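You operate a simulated robot arm through the tools that you are given. There is no shell and no other tool.

You run a simulated robot arm. Do the job below in one go: nothing can be reset, and whatever is moved stays where it is left.

## Task
Put things in order on the tooling table top. At the end: the white oil bottle is on the silver cover plate; the blue coat brush stands where the white oil bottle stood; the yellow corner is on the layer board; the yellow rework tag is in the silver drip tray; whatever was shut is shut again. Leave all else as you found it, and nothing knocked over. Set down upright: yellow corner.

It is judged by the outcome, as a careful person would: the job done as asked, and still so three seconds after it is handed in. It fails if anything else is knocked over, pushed out of place, dropped, spilled or broken. Lids that push on must go on centred and level and be pressed home; caps that screw on are set level and turned clockwise until they are tight.

## Robot
A 7-joint arm with a two-finger gripper, fixed in place. Base frame: the origin is on the floor under the middle of its stand, x ahead of it, y to its left, z up; the work surface is at about z = 780. Units: mm, rad, N and s.
With the tool pointing down near the work surface it reaches from about 340 to 720 mm from the base axis. Its first joint turns from -1.152 to 1.152 rad. Payload 2.45 kg.
The TCP is the grasp point between the finger pads, 26 mm short of the fingertips. In the tool frame z runs along the fingers and y along their closing line. The gripper opens to 96 mm; its body begins 69 mm behind the TCP.
Orientation is told as [roll, pitch, yaw] about the base's x, y, z axes, in that order, counted from this pose: with the fingers straight down and closing along the base's y, the tool's x points along the base's -x, its y along +y and its z along -z.

## Interface
- The arm moves only by the tool apply_moves. Its argument "moves" is a list of rows, each a list of 7 numbers: the shift along the tool's x, y, z in units of 40 mm (1.0 is 40 mm), then the turn, a rotation vector about the tool's x, y, z in units of 6 degrees (1.0 is 6 degrees), then the opening, from 0 (shut) to 1 (fully open). In form: [[x, y, z, ax, ay, az, claw], ...]. A call has 1 to 20 rows; each row shifts and turns the commanded pose from where the row before left it, along the tool's axes as they then stand. A call with a number of a shift or a turn outside -1 to 1 is refused whole. A row lasts 0.2 s, in which the tool goes at most 50 mm and 0.15 rad; a call with a longer step from one row to the next is refused whole, and so is a gripper value outside its range. A pose out of reach is approached as far as the arm can. The call stops where the force on the tool passes 40 N (or 10 N more than at its start, if that is more) or the arm is blocked; 0.2 s more then pass. Each finger travels about 50 mm/s and halts on what it meets, pressing with about 25 N; the grip force reading is that of the motor and also rises with nothing between the fingers. The clock runs only during rows and for 0.2 s after the last one: add rows that do not move to give the fingers time. It gives the time, the measured TCP pose, the force on the tool (base axes), the opening and the grip force at its end, in the units of the frame above (readings bear some noise), with the torque about the TCP (base axes, N m) and any sound that the robot's microphone picked up.
- Cameras (640 x 400 px; columns grow to the right, rows downward): "scene" is fixed at [176.7, -412.6, 1411.4]; the picture's right is [0.58, -0.81, 0.00], its down [-0.56, -0.41, -0.72] and it looks along [0.58, 0.42, -0.70] (base axes); focal length 314 px, centre (320, 200). "wrist" rides on the gripper at [82, 3, -98] in the tool frame; the picture's right is [-0.04, 1.00, 0.00], its down [-0.73, -0.03, -0.68] and it looks along [-0.68, -0.03, 0.73] (tool axes); focal length 256 px, centre (320, 200). There is no depth. A picture from a camera that has moved, and an enlarged one, comes with that camera's place and axes in the base frame and with its lens.
- snapshot(camera): a new picture of that camera. No time passes.
- inspect(camera, box): a new picture of the part [left, top, right, bottom] of that camera's present view, enlarged. No time passes.
- finish_job(): hands the job in; it is judged then, once.

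Places have to be worked out from the pictures, the camera data and where the tool is seen. Open the gripper and draw the arm clear of the work before you hand the job in, unless the task says otherwise.

The tools are called after "Emit:" as a command line: name --pt "numbers of a row" for each row, then --argument value for the rest, lists and objects as JSON in quotes. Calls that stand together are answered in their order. apply_moves: Moves the arm, as the interface text tells. Its arguments: {"type":"object","properties":{"moves":{"type":"array"}},"required":["moves"]} The other tools are called the same way: snapshot (camera) takes a picture; inspect (camera, box) takes an enlarged picture of a part of a camera's view; finish_job () hands the job in.

At the start:

```text
clock: 0.0
position: [336.3, -59.3, 1150.7]
ee_rot: [-0.002, 0.0, 0.0]
contact_force: [0.3, 1.0, -0.5]
torque: [0.01, 0.03, -0.01]
gripper_width: 96.1
finger_force: 0.0
```

scene: 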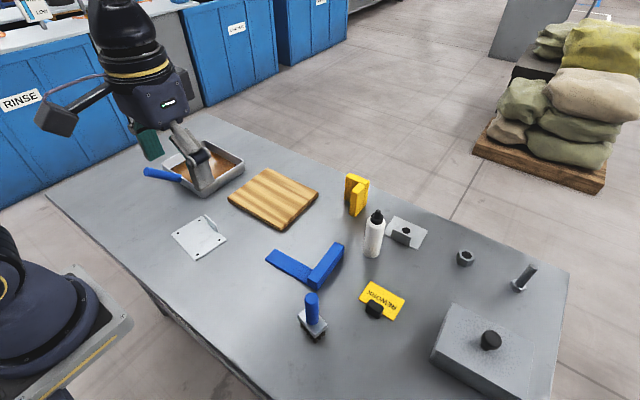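
wrist: 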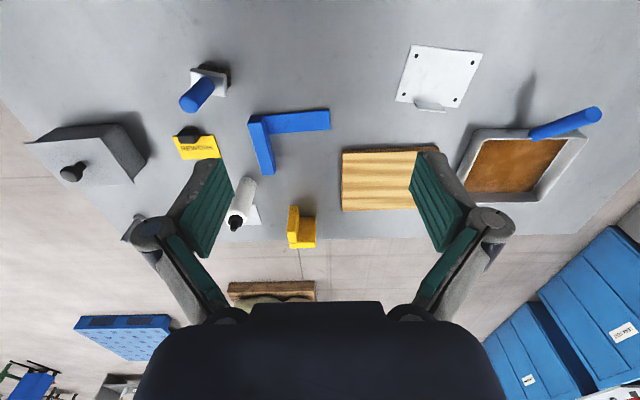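

I'll start by looking at both views enlarged to identify the objects.

Emit:
inspect --camera "scene" --box '[220, 160, 440, 340]'

Emit:
inspect --camera "scene" --box '[340, 180, 580, 400]'

Emit:
inspect --camera "scene" --box '[120, 110, 340, 270]'

Emit:
inspect --camera "wrist" --box '[0, 40, 340, 260]'

```text
2.22 times, centred on (330, 250) of scene
camera zoom: at [176.7, -412.6, 1411.4], right [0.58, -0.81, 0.0], down [-0.56, -0.41, -0.72], along [0.58, 0.42, -0.7], focal length 697 px, centre (298, 89)
```

zoom: 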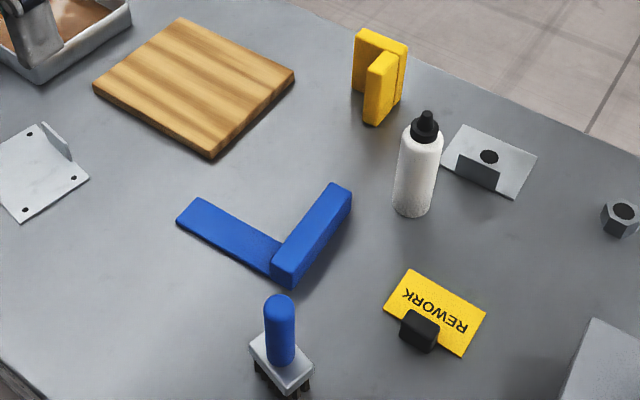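

```text
1.82 times, centred on (460, 290) of scene
camera zoom: at [176.7, -412.6, 1411.4], right [0.58, -0.81, 0.0], down [-0.56, -0.41, -0.72], along [0.58, 0.42, -0.7], focal length 570 px, centre (66, 36)
```

zoom: 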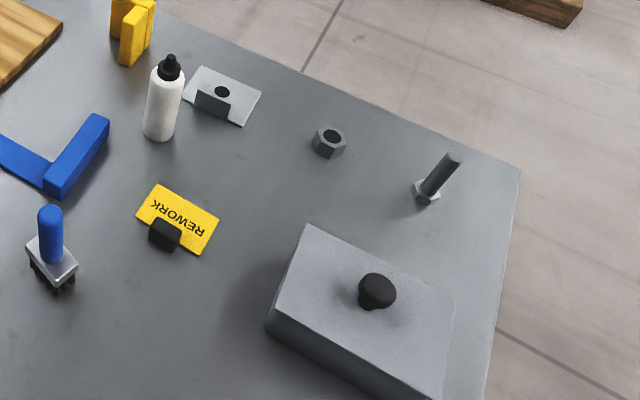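

```text
2.50 times, centred on (230, 190) of scene
camera zoom: at [176.7, -412.6, 1411.4], right [0.58, -0.81, 0.0], down [-0.56, -0.41, -0.72], along [0.58, 0.42, -0.7], focal length 784 px, centre (545, 225)
```

zoom: 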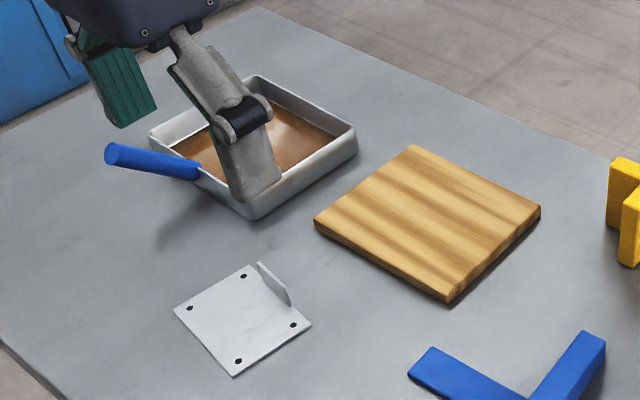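

```text
1.82 times, centred on (170, 150) of wrist
camera zoom: at [255.1, -54.6, 1251.0], right [0.04, 1.0, 0.0], down [0.73, -0.03, 0.68], along [0.68, -0.03, -0.73], focal length 465 px, centre (593, 291)
```

zoom: 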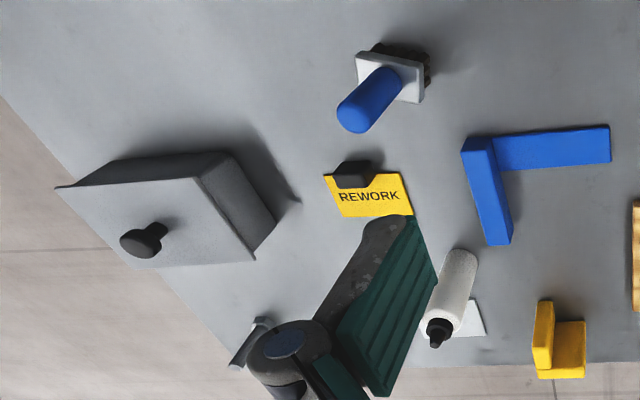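

Closer looks at the two plates, the tag, the brush and the tray to tell what is what.

Emit:
inspect --camera "scene" --box '[350, 190, 440, 260]'

Emit:
inspect --camera "scene" --box '[160, 200, 240, 270]'

Emit:
inspect --camera "scene" --box '[280, 270, 420, 350]'

Emit:
inspect --camera "scene" --box '[420, 280, 580, 400]'

Emit:
inspect --camera "wrist" --box '[380, 30, 640, 220]'

Emit:
inspect --camera "wrist" --box '[160, 50, 340, 260]'

```text
5.71 times, centred on (395, 225) of scene
camera zoom: at [176.7, -412.6, 1411.4], right [0.58, -0.81, 0.0], down [-0.56, -0.41, -0.72], along [0.58, 0.42, -0.7], focal length 1792 px, centre (-109, 57)
```

zoom: 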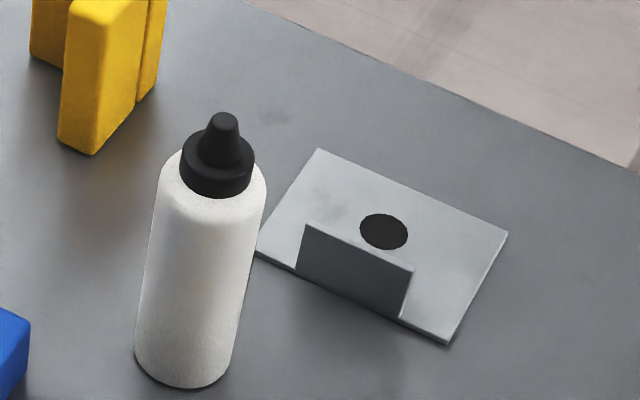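

```text
5.71 times, centred on (200, 235) of scene
camera zoom: at [176.7, -412.6, 1411.4], right [0.58, -0.81, 0.0], down [-0.56, -0.41, -0.72], along [0.58, 0.42, -0.7], focal length 1792 px, centre (1006, 0)
```

zoom: 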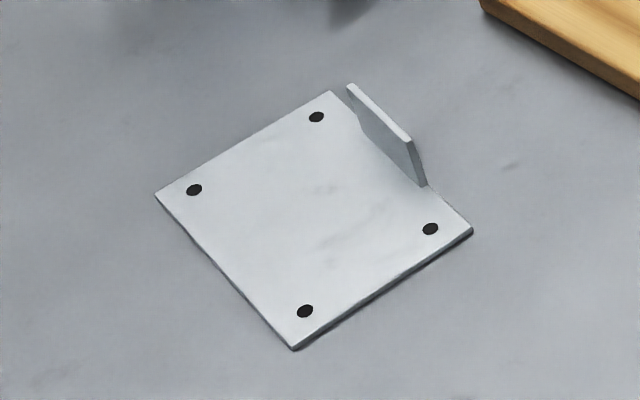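

```text
4.57 times, centred on (350, 310) of scene
camera zoom: at [176.7, -412.6, 1411.4], right [0.58, -0.81, 0.0], down [-0.56, -0.41, -0.72], along [0.58, 0.42, -0.7], focal length 1434 px, centre (183, -303)
```

zoom: 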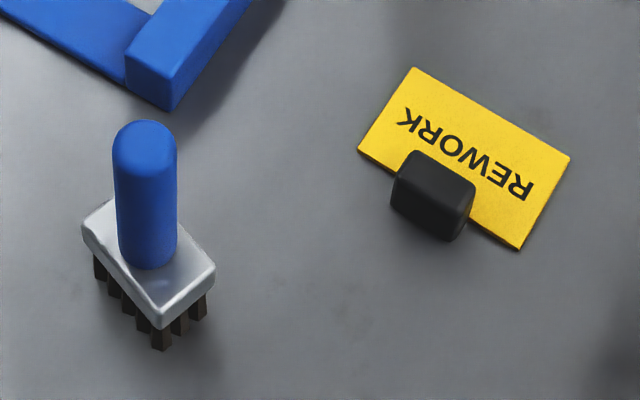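

```text
3.33 times, centred on (500, 340) of scene
camera zoom: at [176.7, -412.6, 1411.4], right [0.58, -0.81, 0.0], down [-0.56, -0.41, -0.72], along [0.58, 0.42, -0.7], focal length 1045 px, centre (-280, -267)
```

zoom: 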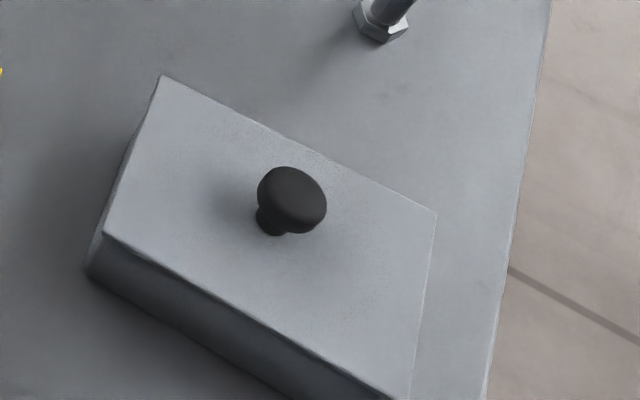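

```text
2.11 times, centred on (510, 125) of wrist
camera zoom: at [255.1, -54.6, 1251.0], right [0.04, 1.0, 0.0], down [0.73, -0.03, 0.68], along [0.68, -0.03, -0.73], focal length 539 px, centre (-80, 358)
```

zoom: 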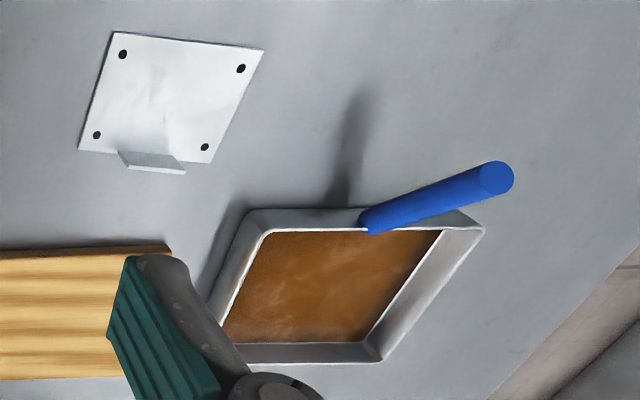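

```text
1.90 times, centred on (250, 155) of wrist
camera zoom: at [255.1, -54.6, 1251.0], right [0.04, 1.0, 0.0], down [0.73, -0.03, 0.68], along [0.68, -0.03, -0.73], focal length 488 px, centre (453, 286)
```

zoom: 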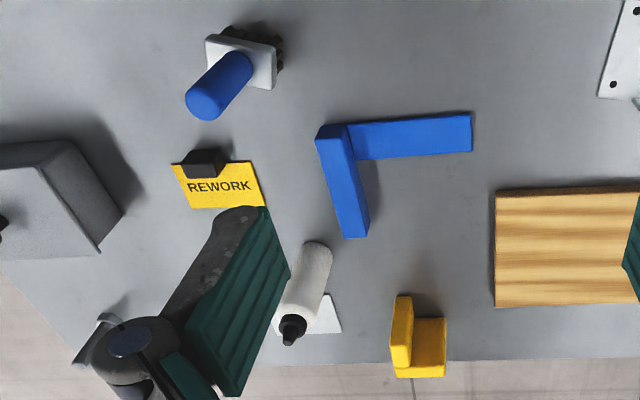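

The brush, bottle, tag (with black grip), yellow corner, four-hole silver cover plate, board and tray are identified; rough places: bottle (624,-245), brush (382,-247), tag (526,-324), plate centre (409,136), board x536–702/y-30–167, tray centre (590,335), corner about (725,-130). I move the wrist camera to view the right-hand side closer.

Emit:
apply_moves --pt "-0.8 -0.444 0.631 0 0 0 1" --pt "-0.8 -0.444 0.631 0 0 0 1" --pt "-0.8 -0.444 0.631 0 0 0 1" --pt "-0.8 -0.444 0.631 0 0 0 1" --pt "0 0 0 0 0 0 1"

Emit:
snapshot --camera "wrist"

Emit:
snapshot --camera "scene"

```text
clock: 1.2
position: [464.3, -129.3, 1049.7]
ee_rot: [0.0, -0.001, 0.0]
contact_force: [0.2, 0.3, -0.1]
torque: [0.02, -0.02, 0.03]
gripper_width: 95.8
finger_force: 0.1
```

```text
taken
camera wrist: at [381.9, -125.7, 1149.3], right [0.04, 1.0, 0.0], down [0.73, -0.03, 0.68], along [0.68, -0.03, -0.73], focal length 256 px, centre (320, 200)
```

wrist: 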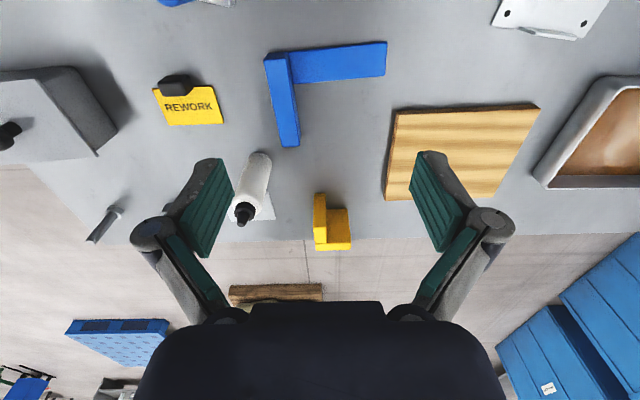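

```text
taken
```

scene: 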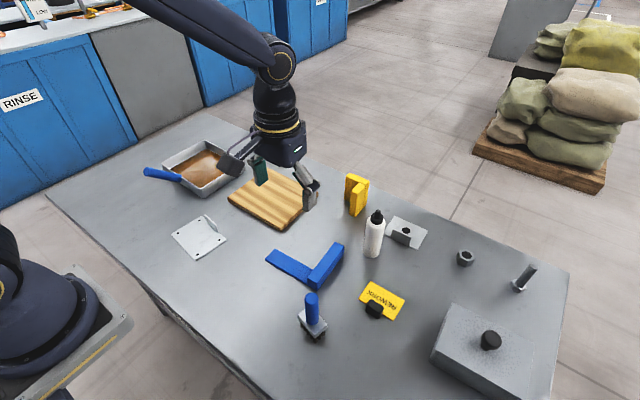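

Zooming on the yellow corner and bottle from this vantage.

Emit:
inspect --camera "wrist" --box '[220, 140, 380, 260]'

Emit:
inspect --camera "scene" --box '[320, 160, 400, 230]'

Emit:
inspect --camera "wrist" --box '[140, 60, 300, 180]'

```text
3.33 times, centred on (300, 200) of wrist
camera zoom: at [381.9, -125.7, 1149.3], right [0.04, 1.0, 0.0], down [0.73, -0.03, 0.68], along [0.68, -0.03, -0.73], focal length 853 px, centre (387, 200)
```

zoom: 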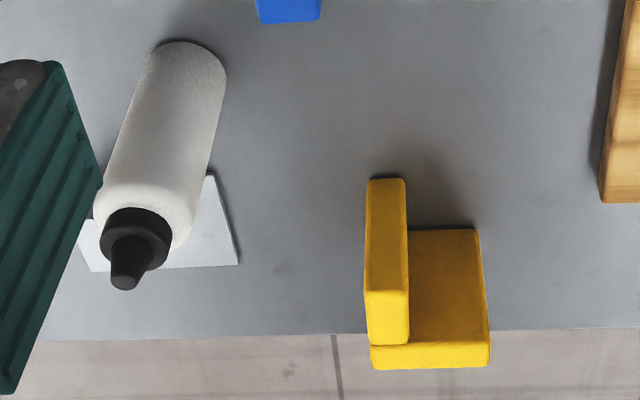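

```text
5.71 times, centred on (360, 195) of scene
camera zoom: at [176.7, -412.6, 1411.4], right [0.58, -0.81, 0.0], down [-0.56, -0.41, -0.72], along [0.58, 0.42, -0.7], focal length 1792 px, centre (91, 229)
```

zoom: 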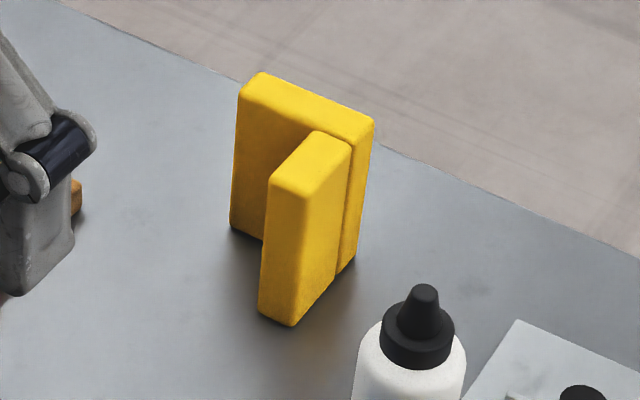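

```text
3.33 times, centred on (220, 120) of wrist
camera zoom: at [381.9, -125.7, 1149.3], right [0.04, 1.0, 0.0], down [0.73, -0.03, 0.68], along [0.68, -0.03, -0.73], focal length 853 px, centre (653, 467)
```

zoom: 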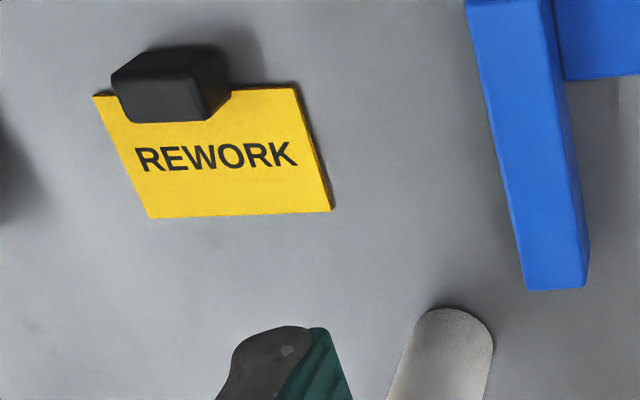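

The corner stands as a vertical L (leg toward me at x 709–752, y -151…-130, height about 86 mm); bottle centre near (628,-245), top about z 925. I move behind the bottle for a close view to refine its place.

Emit:
apply_moves --pt "-0.378 -0.578 0.748 0 0 0 1" --pt "-0.378 -0.578 0.748 0 0 0 1" --pt "-0.378 -0.578 0.748 0 0 0 1" --pt "-0.378 -0.578 0.748 0 0 0 1" --pt "-0.378 -0.578 0.748 0 0 0 1" --pt "0 0 0 0 0 0 1"

Emit:
snapshot --camera "wrist"

Emit:
snapshot --camera "scene"

```text
clock: 2.6
position: [539.7, -246.7, 900.1]
ee_rot: [-0.001, 0.001, 0.001]
contact_force: [-0.4, 0.3, 0.4]
torque: [-0.04, 0.01, -0.01]
gripper_width: 96.0
finger_force: 0.1
```

```text
taken
camera wrist: at [458.2, -242.9, 999.9], right [0.04, 1.0, 0.0], down [0.73, -0.03, 0.68], along [0.68, -0.03, -0.73], focal length 256 px, centre (320, 200)
```

wrist: 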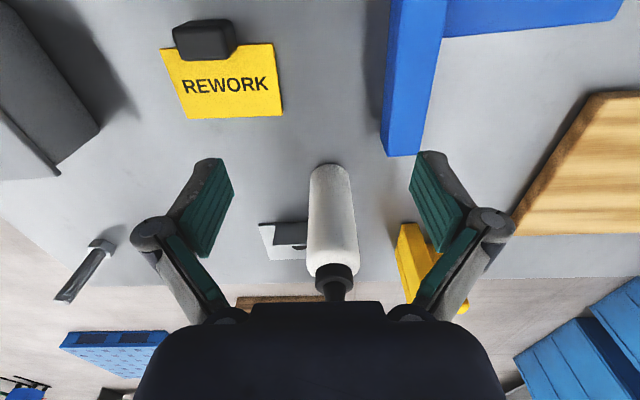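

```text
taken
```

scene: 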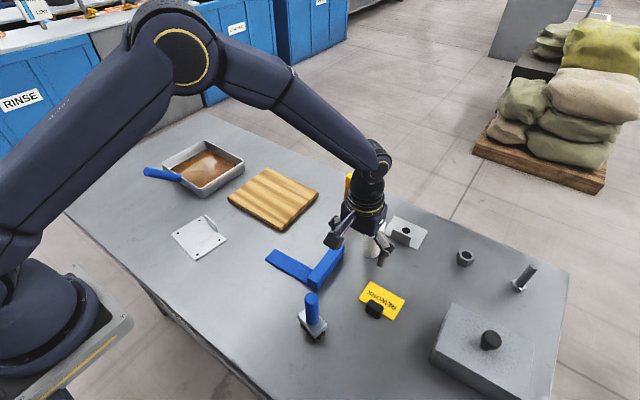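

Close view gives the bottle centre about (631,-241), body 40 mm across. I hover above it, then check before descending.

Emit:
apply_moves --pt "-0.761 0.0475 -0.708 0 0 0 1" --pt "-0.761 0.0475 -0.708 0 0 0 1" --pt "-0.761 0.0475 -0.708 0 0 0 1" --pt "0 0 0 0 0 0 1"

Emit:
snapshot --camera "wrist"

Emit:
inspect --camera "scene" --box '[300, 140, 460, 290]'

```text
clock: 3.6
position: [633.7, -239.0, 985.4]
ee_rot: [-0.001, -0.001, 0.001]
contact_force: [0.2, -0.2, -0.6]
torque: [-0.01, -0.01, 0.0]
gripper_width: 95.9
finger_force: 0.1
```

```text
taken
camera wrist: at [551.5, -234.1, 1085.9], right [0.04, 1.0, 0.0], down [0.73, -0.03, 0.68], along [0.68, -0.03, -0.73], focal length 256 px, centre (320, 200)
```

wrist: 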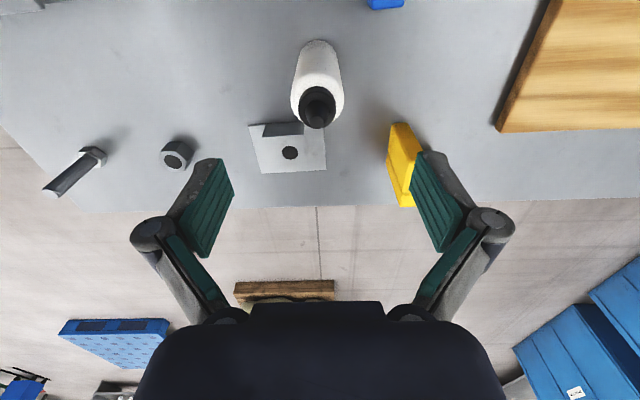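

```text
2.67 times, centred on (380, 215) of scene
camera zoom: at [176.7, -412.6, 1411.4], right [0.58, -0.81, 0.0], down [-0.56, -0.41, -0.72], along [0.58, 0.42, -0.7], focal length 836 px, centre (160, 160)
```

zoom: 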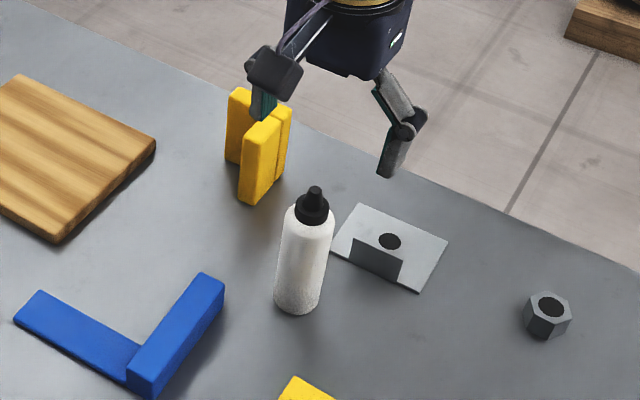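

The bottle is centred between the open fingers (about x 631, y -240) with its cap top near z 920. I descend to TCP z≈868 and close on the body.

Emit:
apply_moves --pt "0 0 0.8 0 0 0 1" --pt "0 0 0.8 0 0 0 1" --pt "0 0 0.7 0 0 0 1" --pt "0 0 0.4 0 0 0 1" --pt "0 0 0.2 0 0 0 1" --pt "0 0 0 0 0 0 1"

Emit:
snapshot --camera "wrist"

Emit:
inspect --camera "scene" --box '[300, 140, 460, 290]'

```text
clock: 5.0
position: [633.8, -239.6, 869.4]
ee_rot: [-0.001, -0.001, 0.0]
contact_force: [-0.4, 0.0, -0.4]
torque: [0.03, 0.01, 0.01]
gripper_width: 96.3
finger_force: 0.0
```

```text
taken
camera wrist: at [550.8, -235.4, 969.0], right [0.04, 1.0, 0.0], down [0.73, -0.03, 0.68], along [0.68, -0.03, -0.73], focal length 256 px, centre (320, 200)
```

wrist: 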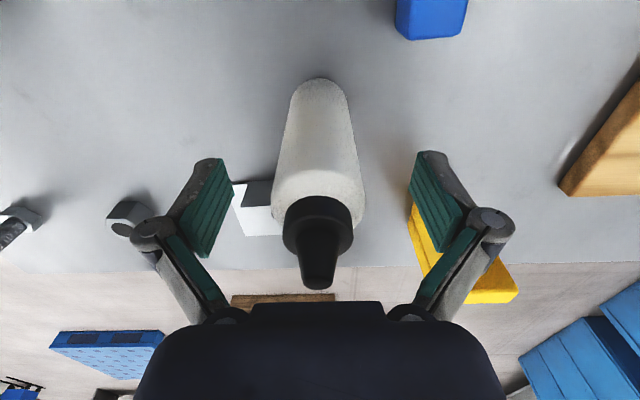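

```text
2.67 times, centred on (380, 215) of scene
camera zoom: at [176.7, -412.6, 1411.4], right [0.58, -0.81, 0.0], down [-0.56, -0.41, -0.72], along [0.58, 0.42, -0.7], focal length 836 px, centre (160, 160)
```

zoom: 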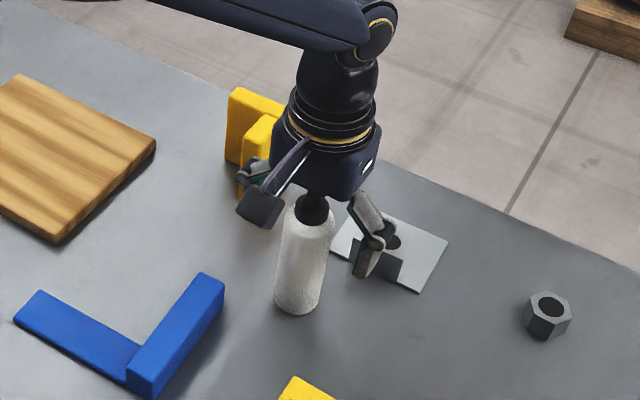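

The bottle is centred between the pads. Closing the gripper now, holding still.

Emit:
apply_moves --pt "0 0 0 0 0 0 0.6" --pt "0 0 0 0 0 0 0.4" --pt "0 0 0 0 0 0 0.2" --pt "0 0 0 0 0 0 0.2" --pt "0 0 0 0 0 0 0.2" --pt "0 0 0 0 0 0 0.2"

Emit:
snapshot --camera "wrist"

```text
clock: 6.4
position: [633.4, -239.8, 869.6]
ee_rot: [0.0, -0.001, -0.001]
contact_force: [-0.1, -0.7, 1.6]
torque: [0.01, 0.03, -0.02]
gripper_width: 41.2
finger_force: 24.9
```

```text
taken
camera wrist: at [550.8, -235.5, 969.4], right [0.04, 1.0, 0.0], down [0.73, -0.03, 0.68], along [0.68, -0.03, -0.73], focal length 256 px, centre (320, 200)
```

wrist: 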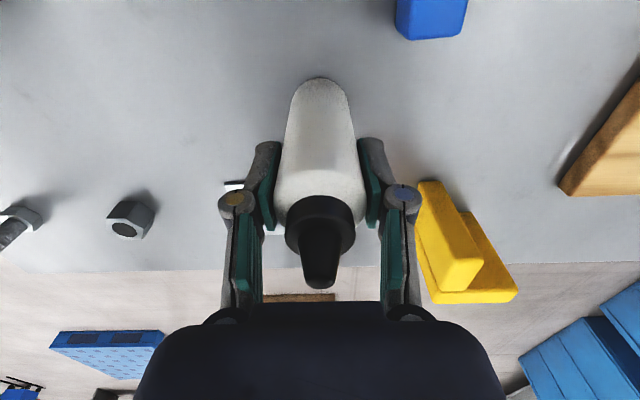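

Grip is firm (41 mm wide). I lift straight up, then carry the bottle over toward the cover plate, stopping short to look.

Emit:
apply_moves --pt "0 0 -0.4 0 0 0 0.2" --pt "0 0 -0.8 0 0 0 0.2" --pt "0 0 -0.9 0 0 0 0.2" --pt "0 0 -0.9 0 0 0 0.2" --pt "0 0 0 0 0 0 0.2" --pt "0.32 0.416 0 0 0 0 0.2" --pt "0.642 0.833 0 0 0 0 0.2" --pt "0.642 0.833 0 0 0 0 0.2" --pt "0.642 0.833 0 0 0 0 0.2" --pt "0.642 0.833 0 0 0 0 0.2" --pt "0.642 0.833 0 0 0 0 0.2" --pt "0.642 0.833 0 0 0 0 0.2" --pt "0.642 0.833 0 0 0 0 0.2" --pt "0.642 0.833 0 0 0 0 0.2" --pt "0.319 0.42 0 0 0 0 0.2" --pt "0 0 0 0 0 0 0.2"

Emit:
snapshot --camera "wrist"

Emit:
snapshot --camera "scene"

```text
clock: 9.8
position: [401.1, 59.9, 990.7]
ee_rot: [0.001, 0.0, -0.001]
contact_force: [0.2, -0.3, -0.8]
torque: [0.0, 0.02, 0.0]
gripper_width: 41.1
finger_force: 25.3
```

```text
taken
camera wrist: at [319.0, 63.8, 1089.8], right [0.04, 1.0, 0.0], down [0.73, -0.03, 0.68], along [0.68, -0.03, -0.73], focal length 256 px, centre (320, 200)
```

wrist: 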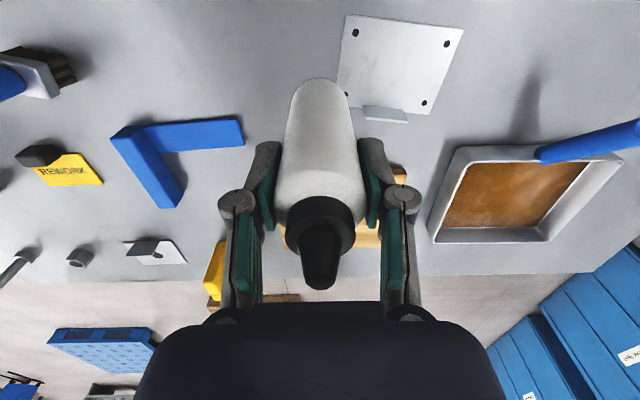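

```text
taken
```

scene: 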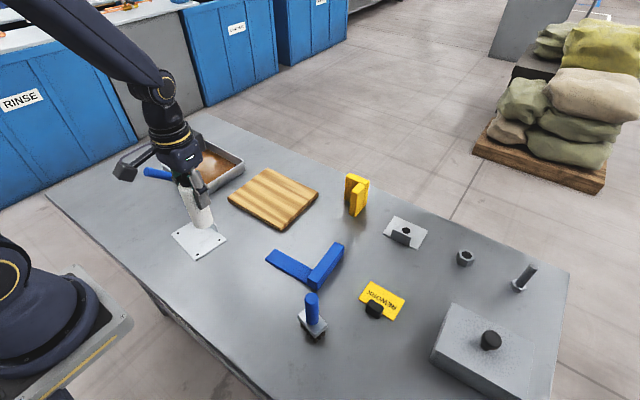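

Zooming on the plate in the wrist view to locate its corners and tab.

Emit:
inspect --camera "wrist" --box '[310, 0, 490, 130]'

Emit:
inspect --camera "wrist" --box '[410, 100, 640, 260]'

```text
3.08 times, centred on (400, 65) of wrist
camera zoom: at [319.0, 63.8, 1089.8], right [0.04, 1.0, 0.0], down [0.73, -0.03, 0.68], along [0.68, -0.03, -0.73], focal length 788 px, centre (74, 615)
```

zoom: 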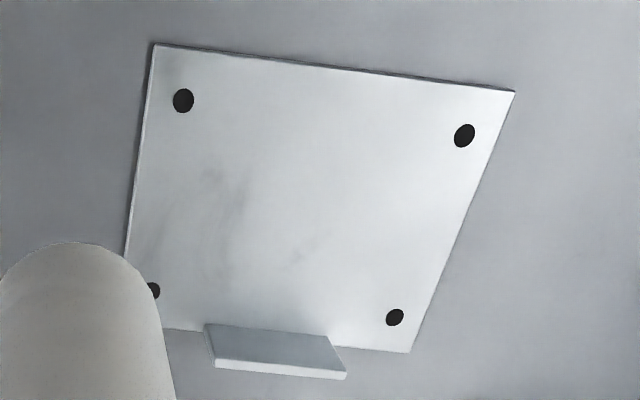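

```text
2.50 times, centred on (525, 180) of wrist
camera zoom: at [319.0, 63.8, 1089.8], right [0.04, 1.0, 0.0], down [0.73, -0.03, 0.68], along [0.68, -0.03, -0.73], focal length 640 px, centre (-192, 250)
```

zoom: 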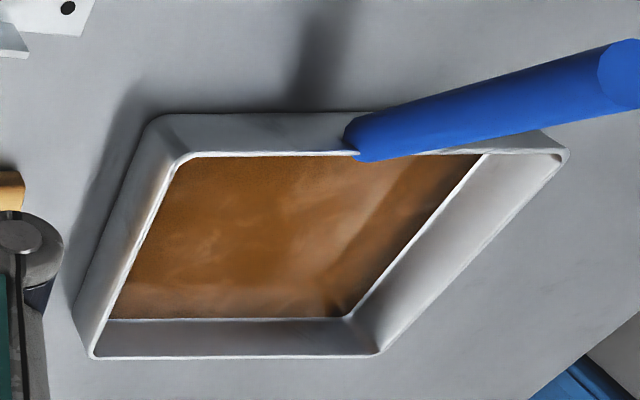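

Plate measured: about 120×90 mm, centre (411,141), tab 30 mm high on its far edge near x 453. I move to (409,140) and lower to just above the plate.

Emit:
apply_moves --pt "-0.07 0.67 0 0 0 0 0.2" --pt "-0.08 0.67 0 0 0 0 0.2" --pt "-0.07 0.665 0 0 0 0 0.2" --pt "0 0 0 0 0 0 0.2" --pt "0 0 0.8 0 0 0 0.2" --pt "0 0 0.8 0 0 0 0.2" --pt "0 0 0.7 0 0 0 0.2" --pt "0 0 0.3 0 0 0 0.2" --pt "0 0 0 0 0 0 0.2"

Emit:
snapshot --camera "wrist"

Emit:
inspect --camera "scene" --box '[130, 130, 290, 270]'

```text
clock: 11.8
position: [408.4, 140.3, 886.2]
ee_rot: [0.001, 0.0, 0.0]
contact_force: [0.3, -0.6, -1.2]
torque: [0.04, 0.0, -0.01]
gripper_width: 41.3
finger_force: 24.9
```

```text
taken
camera wrist: at [327.5, 144.3, 986.4], right [0.04, 1.0, 0.0], down [0.73, -0.03, 0.68], along [0.68, -0.03, -0.73], focal length 256 px, centre (320, 200)
```

wrist: 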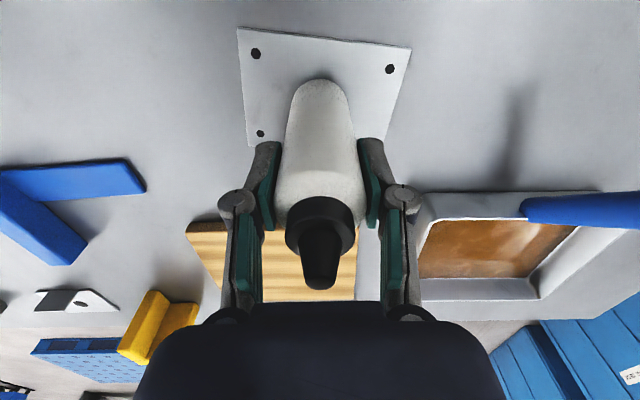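

```text
2.86 times, centred on (210, 200) of scene
camera zoom: at [176.7, -412.6, 1411.4], right [0.58, -0.81, 0.0], down [-0.56, -0.41, -0.72], along [0.58, 0.42, -0.7], focal length 896 px, centre (634, 200)
```

zoom: 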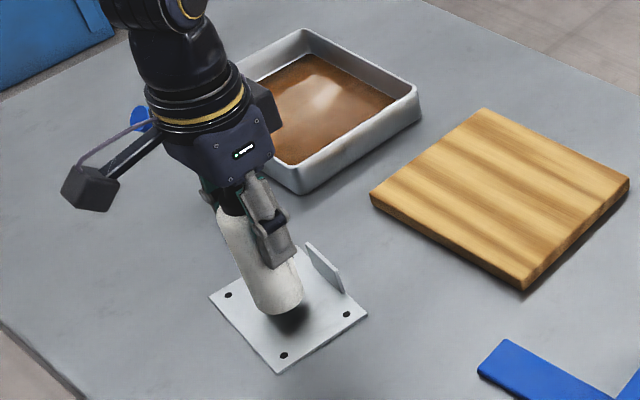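

Bottle is just above the plate, well centred. Lowering slowly the last bit.

Emit:
apply_moves --pt "0 0 0.1 0 0 0 0.2" --pt "0 0 0.1 0 0 0 0.2" --pt "0 0 0.05 0 0 0 0.2" --pt "0 0 0 0 0 0 0.2"

Emit:
inspect --camera "scene" --box '[160, 180, 250, 270]'

```text
clock: 12.8
position: [409.7, 141.2, 876.1]
ee_rot: [-0.001, 0.0, 0.001]
contact_force: [-1.1, -0.4, -1.4]
torque: [-0.01, 0.01, 0.02]
gripper_width: 40.9
finger_force: 25.7
```

```text
4.44 times, centred on (205, 225) of scene
camera zoom: at [176.7, -412.6, 1411.4], right [0.58, -0.81, 0.0], down [-0.56, -0.41, -0.72], along [0.58, 0.42, -0.7], focal length 1394 px, centre (831, 89)
```

zoom: 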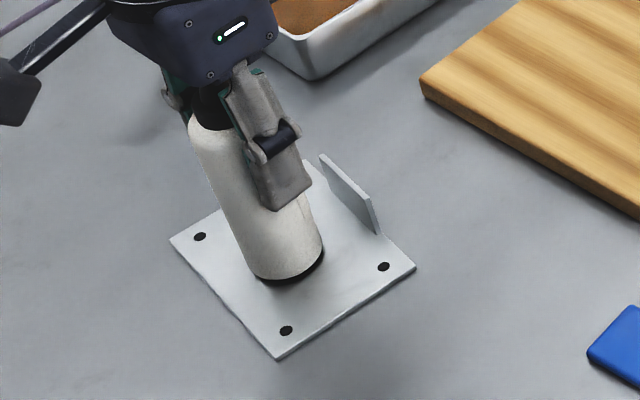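

Nearly touching (TCP z≈875). I step down in about 1 mm steps watching the force.

Emit:
apply_moves --pt "0 0 0.025 0 0 0 0.2" --pt "0 0 0.025 0 0 0 0.2" --pt "0 0 0 0 0 0 0.2"

```text
clock: 13.6
position: [409.3, 140.2, 873.0]
ee_rot: [0.0, -0.001, 0.0]
contact_force: [0.3, -0.5, -1.3]
torque: [0.03, 0.01, 0.01]
gripper_width: 40.9
finger_force: 25.4
```

No contact yet; two more millimetres.

Emit:
apply_moves --pt "0 0 0.02 0 0 0 0.2" --pt "0 0 0.02 0 0 0 0.2" --pt "0 0 0 0 0 0 0.2"

```text
clock: 14.4
position: [407.9, 139.5, 873.3]
ee_rot: [0.0, 0.001, 0.0]
contact_force: [-1.8, -2.4, 16.8]
torque: [-0.07, 0.14, 0.03]
gripper_width: 41.1
finger_force: 25.2
```

Contact: 17 N upward, the bottle is seated on the plate. I ease off slightly, open, and rise straight up clear of the cap.

Emit:
apply_moves --pt "0 0 -0.02 0 0 0 0.2" --pt "0 0 0 0 0 0 0.45" --pt "0 0 0 0 0 0 0.7" --pt "0 0 0 0 0 0 1" --pt "0 0 0 0 0 0 1" --pt "0 0 0 0 0 0 1" --pt "0 0 -0.3 0 0 0 1" --pt "0 0 -0.6 0 0 0 1" --pt "0 0 -0.8 0 0 0 1" --pt "0 0 -0.9 0 0 0 1" --pt "0 0 -0.9 0 0 0 1" --pt "0 0 0 0 0 0 1"

Emit:
snapshot --camera "wrist"

Emit:
inspect --camera "scene" --box '[130, 130, 290, 270]'

```text
clock: 17.0
position: [411.5, 141.5, 1012.8]
ee_rot: [-0.001, 0.0, 0.001]
contact_force: [-0.3, -0.4, -0.5]
torque: [0.0, 0.03, -0.01]
gripper_width: 96.1
finger_force: 0.1
```

```text
taken
camera wrist: at [329.4, 145.8, 1112.5], right [0.04, 1.0, 0.0], down [0.73, -0.03, 0.68], along [0.68, -0.03, -0.73], focal length 256 px, centre (320, 200)
```

wrist: 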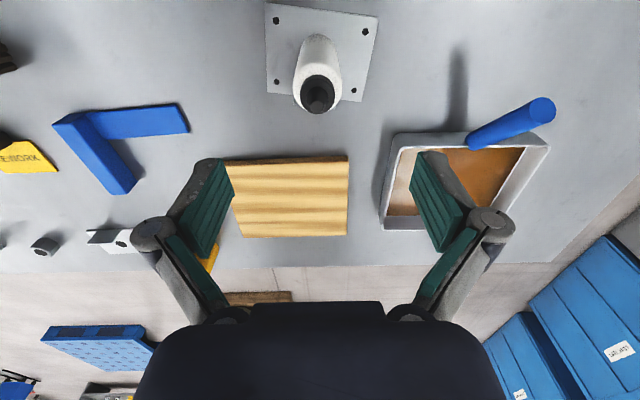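

```text
2.86 times, centred on (210, 200) of scene
camera zoom: at [176.7, -412.6, 1411.4], right [0.58, -0.81, 0.0], down [-0.56, -0.41, -0.72], along [0.58, 0.42, -0.7], focal length 896 px, centre (634, 200)
```

zoom: 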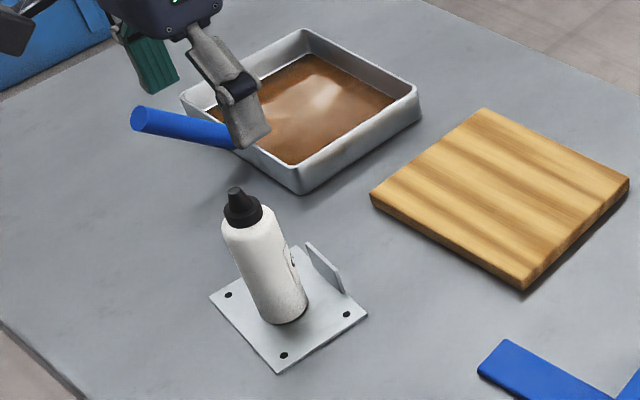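

The bottle stands upright on the cover plate. Next the brush: I move to a point behind it at the same height for a close look.

Emit:
apply_moves --pt "0.2475 -0.9675 0 0 0 0 1" --pt "0.2475 -0.9675 0 0 0 0 1" --pt "0.2475 -0.9675 0 0 0 0 1" --pt "0.2475 -0.9675 0 0 0 0 1" --pt "0.2475 -0.9675 0 0 0 0 1" --pt "0.2475 -0.9675 0 0 0 0 1" --pt "0.2475 -0.9675 0 0 0 0 1" --pt "0.2475 -0.9675 0 0 0 0 1" --pt "0.2475 -0.9675 0 0 0 0 1" --pt "0.2475 -0.9675 0 0 0 0 1" --pt "0 0 0 0 0 0 1"

Emit:
snapshot --camera "wrist"

Emit:
inspect --camera "scene" --box '[150, 170, 260, 280]'

```text
clock: 19.4
position: [309.4, -246.3, 1012.8]
ee_rot: [-0.001, 0.001, 0.0]
contact_force: [-0.7, -0.2, -0.7]
torque: [0.0, 0.0, -0.01]
gripper_width: 95.9
finger_force: 0.2
```

```text
taken
camera wrist: at [227.7, -242.3, 1113.1], right [0.04, 1.0, 0.0], down [0.73, -0.03, 0.68], along [0.68, -0.03, -0.73], focal length 256 px, centre (320, 200)
```

wrist: 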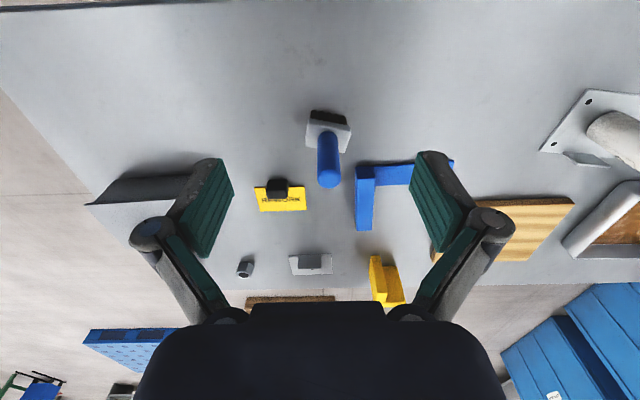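

```text
3.64 times, centred on (205, 225) of scene
camera zoom: at [176.7, -412.7, 1411.4], right [0.58, -0.81, 0.0], down [-0.56, -0.41, -0.72], along [0.58, 0.42, -0.7], focal length 1140 px, centre (738, 109)
```

zoom: 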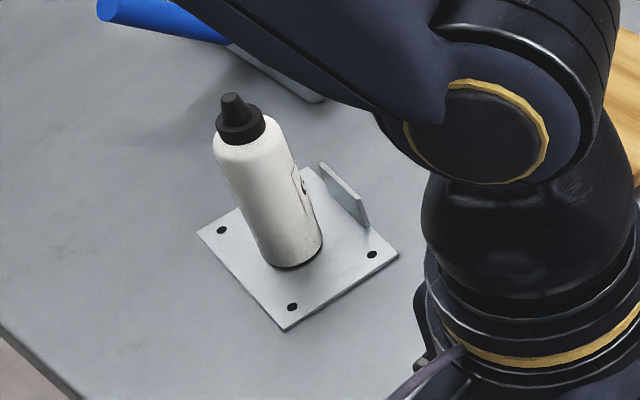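

The bottle still stands well. Zooming the wrist view on the brush.

Emit:
inspect --camera "wrist" --box '[260, 90, 400, 200]'

```text
3.64 times, centred on (330, 145) of wrist
camera zoom: at [227.7, -242.3, 1113.1], right [0.04, 1.0, 0.0], down [0.73, -0.03, 0.68], along [0.68, -0.03, -0.73], focal length 931 px, centre (284, 400)
```

zoom: 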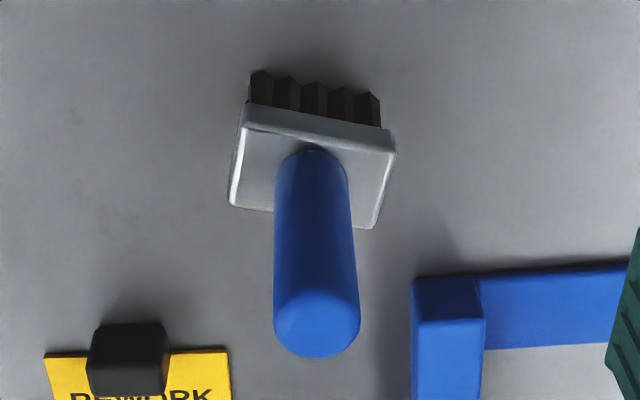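

Brush handle axis estimated at (394,-241), top near z 903, ferrule top near z 820. I hover over it and check.

Emit:
apply_moves --pt "-0.7 0.05 0.433 0 0 0 1" --pt "-0.7 0.05 0.433 0 0 0 1" --pt "-0.7 0.05 0.433 0 0 0 1" --pt "0 0 0 0 0 0 1"

Emit:
snapshot --camera "wrist"

Emit:
inspect --camera "scene" --box '[240, 200, 400, 350]'

```text
clock: 20.4
position: [394.7, -240.3, 960.3]
ee_rot: [0.0, 0.001, -0.001]
contact_force: [0.1, -0.7, -0.3]
torque: [0.0, -0.01, 0.05]
gripper_width: 95.9
finger_force: 0.1
```

```text
taken
camera wrist: at [313.0, -236.1, 1059.9], right [0.04, 1.0, 0.0], down [0.73, -0.03, 0.68], along [0.68, -0.03, -0.73], focal length 256 px, centre (320, 200)
```

wrist: 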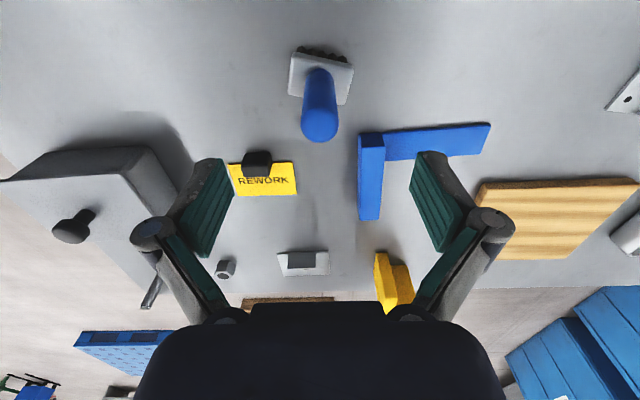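

```text
2.67 times, centred on (320, 275) of scene
camera zoom: at [176.7, -412.6, 1411.4], right [0.58, -0.81, 0.0], down [-0.56, -0.41, -0.72], along [0.58, 0.42, -0.7], focal length 836 px, centre (320, 0)
```

zoom: 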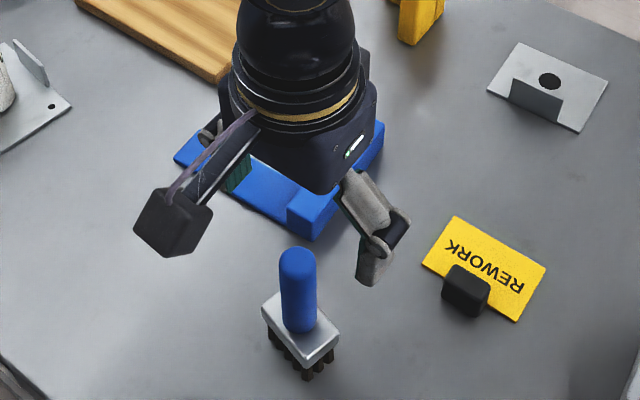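

Well aligned. Descending to TCP z≈862 on the handle and closing.

Emit:
apply_moves --pt "0 0 0.8 0 0 0 1" --pt "0 0 0.8 0 0 0 1" --pt "0 0 0.6 0 0 0 1" --pt "0 0 0.25 0 0 0 1" --pt "0 0 0 0 0 0 1"

Emit:
snapshot --camera "wrist"

```text
clock: 21.6
position: [394.3, -240.4, 862.1]
ee_rot: [0.0, 0.0, 0.001]
contact_force: [0.5, -0.1, -0.2]
torque: [0.01, -0.01, 0.0]
gripper_width: 96.2
finger_force: 0.1
```

```text
taken
camera wrist: at [313.2, -236.3, 962.6], right [0.04, 1.0, 0.0], down [0.73, -0.03, 0.68], along [0.68, -0.03, -0.73], focal length 256 px, centre (320, 200)
```

wrist: 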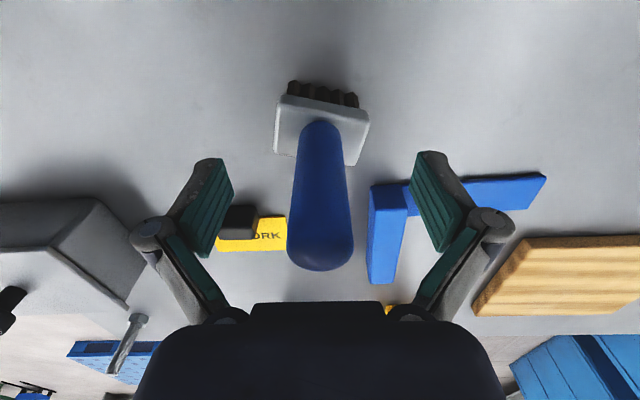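

Handle is centred between the fingers, tips above the ferrule. Closing.

Emit:
apply_moves --pt "0 0 0 0 0 0 0.7" --pt "0 0 0 0 0 0 0.4" --pt "0 0 0 0 0 0 0.1" --pt "0 0 0 0 0 0 0.05" --pt "0 0 0 0 0 0 0.05" --pt "0 0 0 0 0 0 0.05" --pt "0 0 0 0 0 0 0.05"

Emit:
snapshot --camera "wrist"

```text
clock: 23.2
position: [395.7, -240.6, 863.3]
ee_rot: [-0.001, 0.0, 0.0]
contact_force: [0.7, 0.7, 0.9]
torque: [0.01, 0.0, 0.03]
gripper_width: 23.3
finger_force: 25.0
```

```text
taken
camera wrist: at [313.2, -236.3, 963.0], right [0.04, 1.0, 0.0], down [0.73, -0.03, 0.68], along [0.68, -0.03, -0.73], focal length 256 px, centre (320, 200)
```

wrist: 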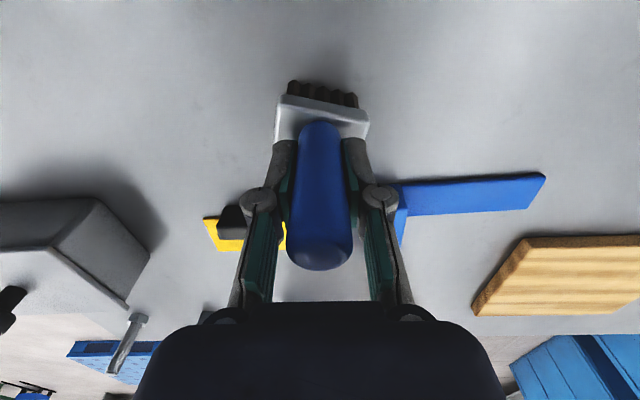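

Gripped (23 mm). Lifting, carrying to the bottle's old spot (631,-240) and lowering to just above the table.

Emit:
apply_moves --pt "0 0 -0.3 0 0 0 0.05" --pt "0 0 -0.7 0 0 0 0.05" --pt "0 0 -0.8 0 0 0 0.05" --pt "0 0 -0.7 0 0 0 0.05" --pt "-0.45 0.01 0 0 0 0 0.05" --pt "-0.92 0 0 0 0 0 0.05" --pt "-0.92 0.01 0 0 0 0 0.05" --pt "-0.92 0 0 0 0 0 0.05" --pt "-0.92 0 0 0 0 0 0.05" --pt "-0.92 0 0 0 0 0 0.05" --pt "-0.875 0.005 0 0 0 0 0.05" --pt "0 0 0 0 0 0 0.05" --pt "0 0 0.8 0 0 0 0.05" --pt "0 0 0.8 0 0 0 0.05" --pt "0 0 0.5 0 0 0 0.05" --pt "0 0 0 0 0 0 0.05"

Emit:
snapshot --camera "wrist"

Emit:
inspect --camera "scene" --box '[300, 140, 460, 290]'

```text
clock: 26.6
position: [632.2, -238.0, 879.9]
ee_rot: [0.0, 0.0, 0.001]
contact_force: [1.1, -0.2, -1.4]
torque: [0.01, -0.01, 0.0]
gripper_width: 23.4
finger_force: 24.9
```

```text
taken
camera wrist: at [549.5, -234.3, 979.1], right [0.04, 1.0, 0.0], down [0.73, -0.03, 0.68], along [0.68, -0.03, -0.73], focal length 256 px, centre (320, 200)
```

wrist: 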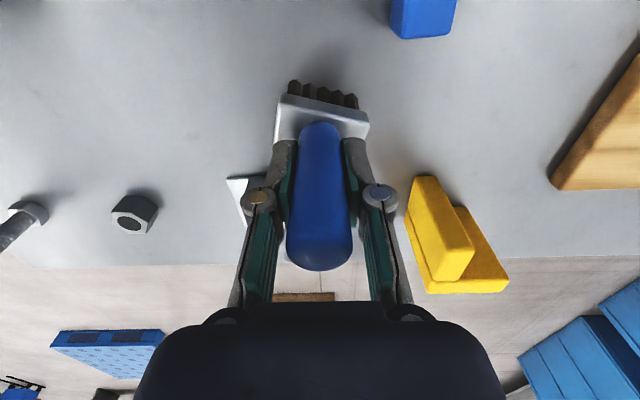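

```text
2.67 times, centred on (380, 215) of scene
camera zoom: at [176.7, -412.6, 1411.4], right [0.58, -0.81, 0.0], down [-0.56, -0.41, -0.72], along [0.58, 0.42, -0.7], focal length 836 px, centre (160, 160)
```

zoom: 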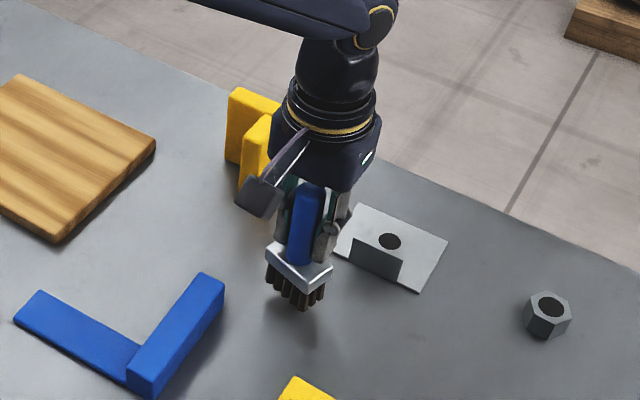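

Over the spot, about 16 mm above the table. Lowering to near contact.

Emit:
apply_moves --pt "0 0 0.15 0 0 0 0.05" --pt "0 0 0.15 0 0 0 0.05" --pt "0 0 0.05 0 0 0 0.05" --pt "0 0 0.02 0 0 0 0.05" --pt "0 0 0 0 0 0 0.05"

```text
clock: 27.8
position: [632.2, -240.1, 865.9]
ee_rot: [0.001, 0.0, 0.001]
contact_force: [0.0, -0.4, -0.9]
torque: [0.03, -0.04, -0.02]
gripper_width: 23.2
finger_force: 24.8
```

No contact yet; continuing in 1 mm steps.

Emit:
apply_moves --pt "0 0 0.02 0 0 0 0.05" --pt "0 0 0.02 0 0 0 0.05" --pt "0 0 0 0 0 0 0.05"

```text
clock: 28.6
position: [631.2, -239.9, 862.0]
ee_rot: [0.0, -0.001, 0.0]
contact_force: [0.0, 0.4, 2.6]
torque: [-0.03, 0.07, 0.0]
gripper_width: 23.3
finger_force: 24.6
```

Light contact beginning (2.6 N). A touch more to seat it.

Emit:
apply_moves --pt "0 0 0.012 0 0 0 0.05" --pt "0 0 0 0 0 0 0.05"

```text
clock: 29.2
position: [631.5, -240.0, 863.4]
ee_rot: [0.001, -0.001, 0.0]
contact_force: [-0.9, 0.6, 8.7]
torque: [-0.01, 0.22, 0.05]
gripper_width: 22.8
finger_force: 25.6
```

The brush is seated (8.7 N). Releasing and rising straight up.

Emit:
apply_moves --pt "0 0 -0.01 0 0 0 0.05" --pt "0 0 0 0 0 0 0.3" --pt "0 0 0 0 0 0 0.5" --pt "0 0 0 0 0 0 0.7" --pt "0 0 0 0 0 0 0.7" --pt "0 0 -0.3 0 0 0 0.7" --pt "0 0 -0.6 0 0 0 0.7" --pt "0 0 -0.8 0 0 0 0.7" --pt "0 0 -0.9 0 0 0 0.8" --pt "0 0 -0.6 0 0 0 1" --pt "0 0 0 0 0 0 1"

Emit:
snapshot --camera "wrist"

Emit:
snapshot --camera "scene"

```text
clock: 31.6
position: [630.7, -239.6, 990.5]
ee_rot: [-0.001, -0.002, -0.001]
contact_force: [0.2, -0.1, -0.3]
torque: [0.03, 0.0, 0.03]
gripper_width: 95.8
finger_force: 0.0
```

```text
taken
camera wrist: at [549.1, -235.8, 1090.8], right [0.04, 1.0, 0.0], down [0.73, -0.03, 0.68], along [0.68, -0.03, -0.73], focal length 256 px, centre (320, 200)
```

wrist: 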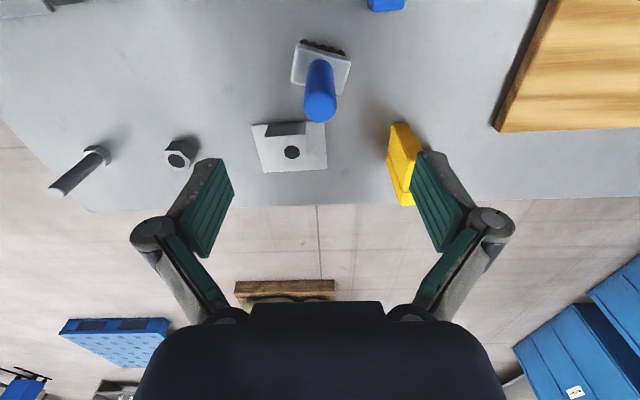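

```text
taken
```

scene: 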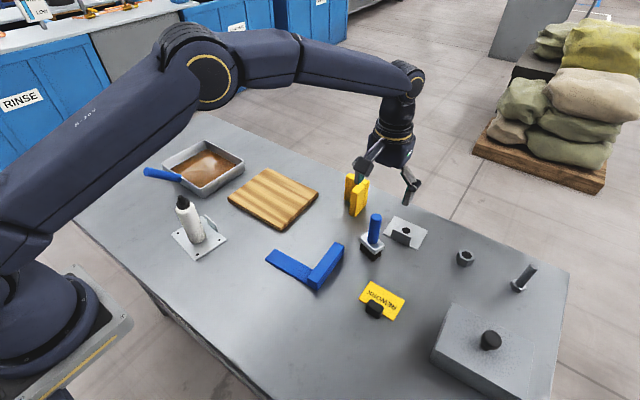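

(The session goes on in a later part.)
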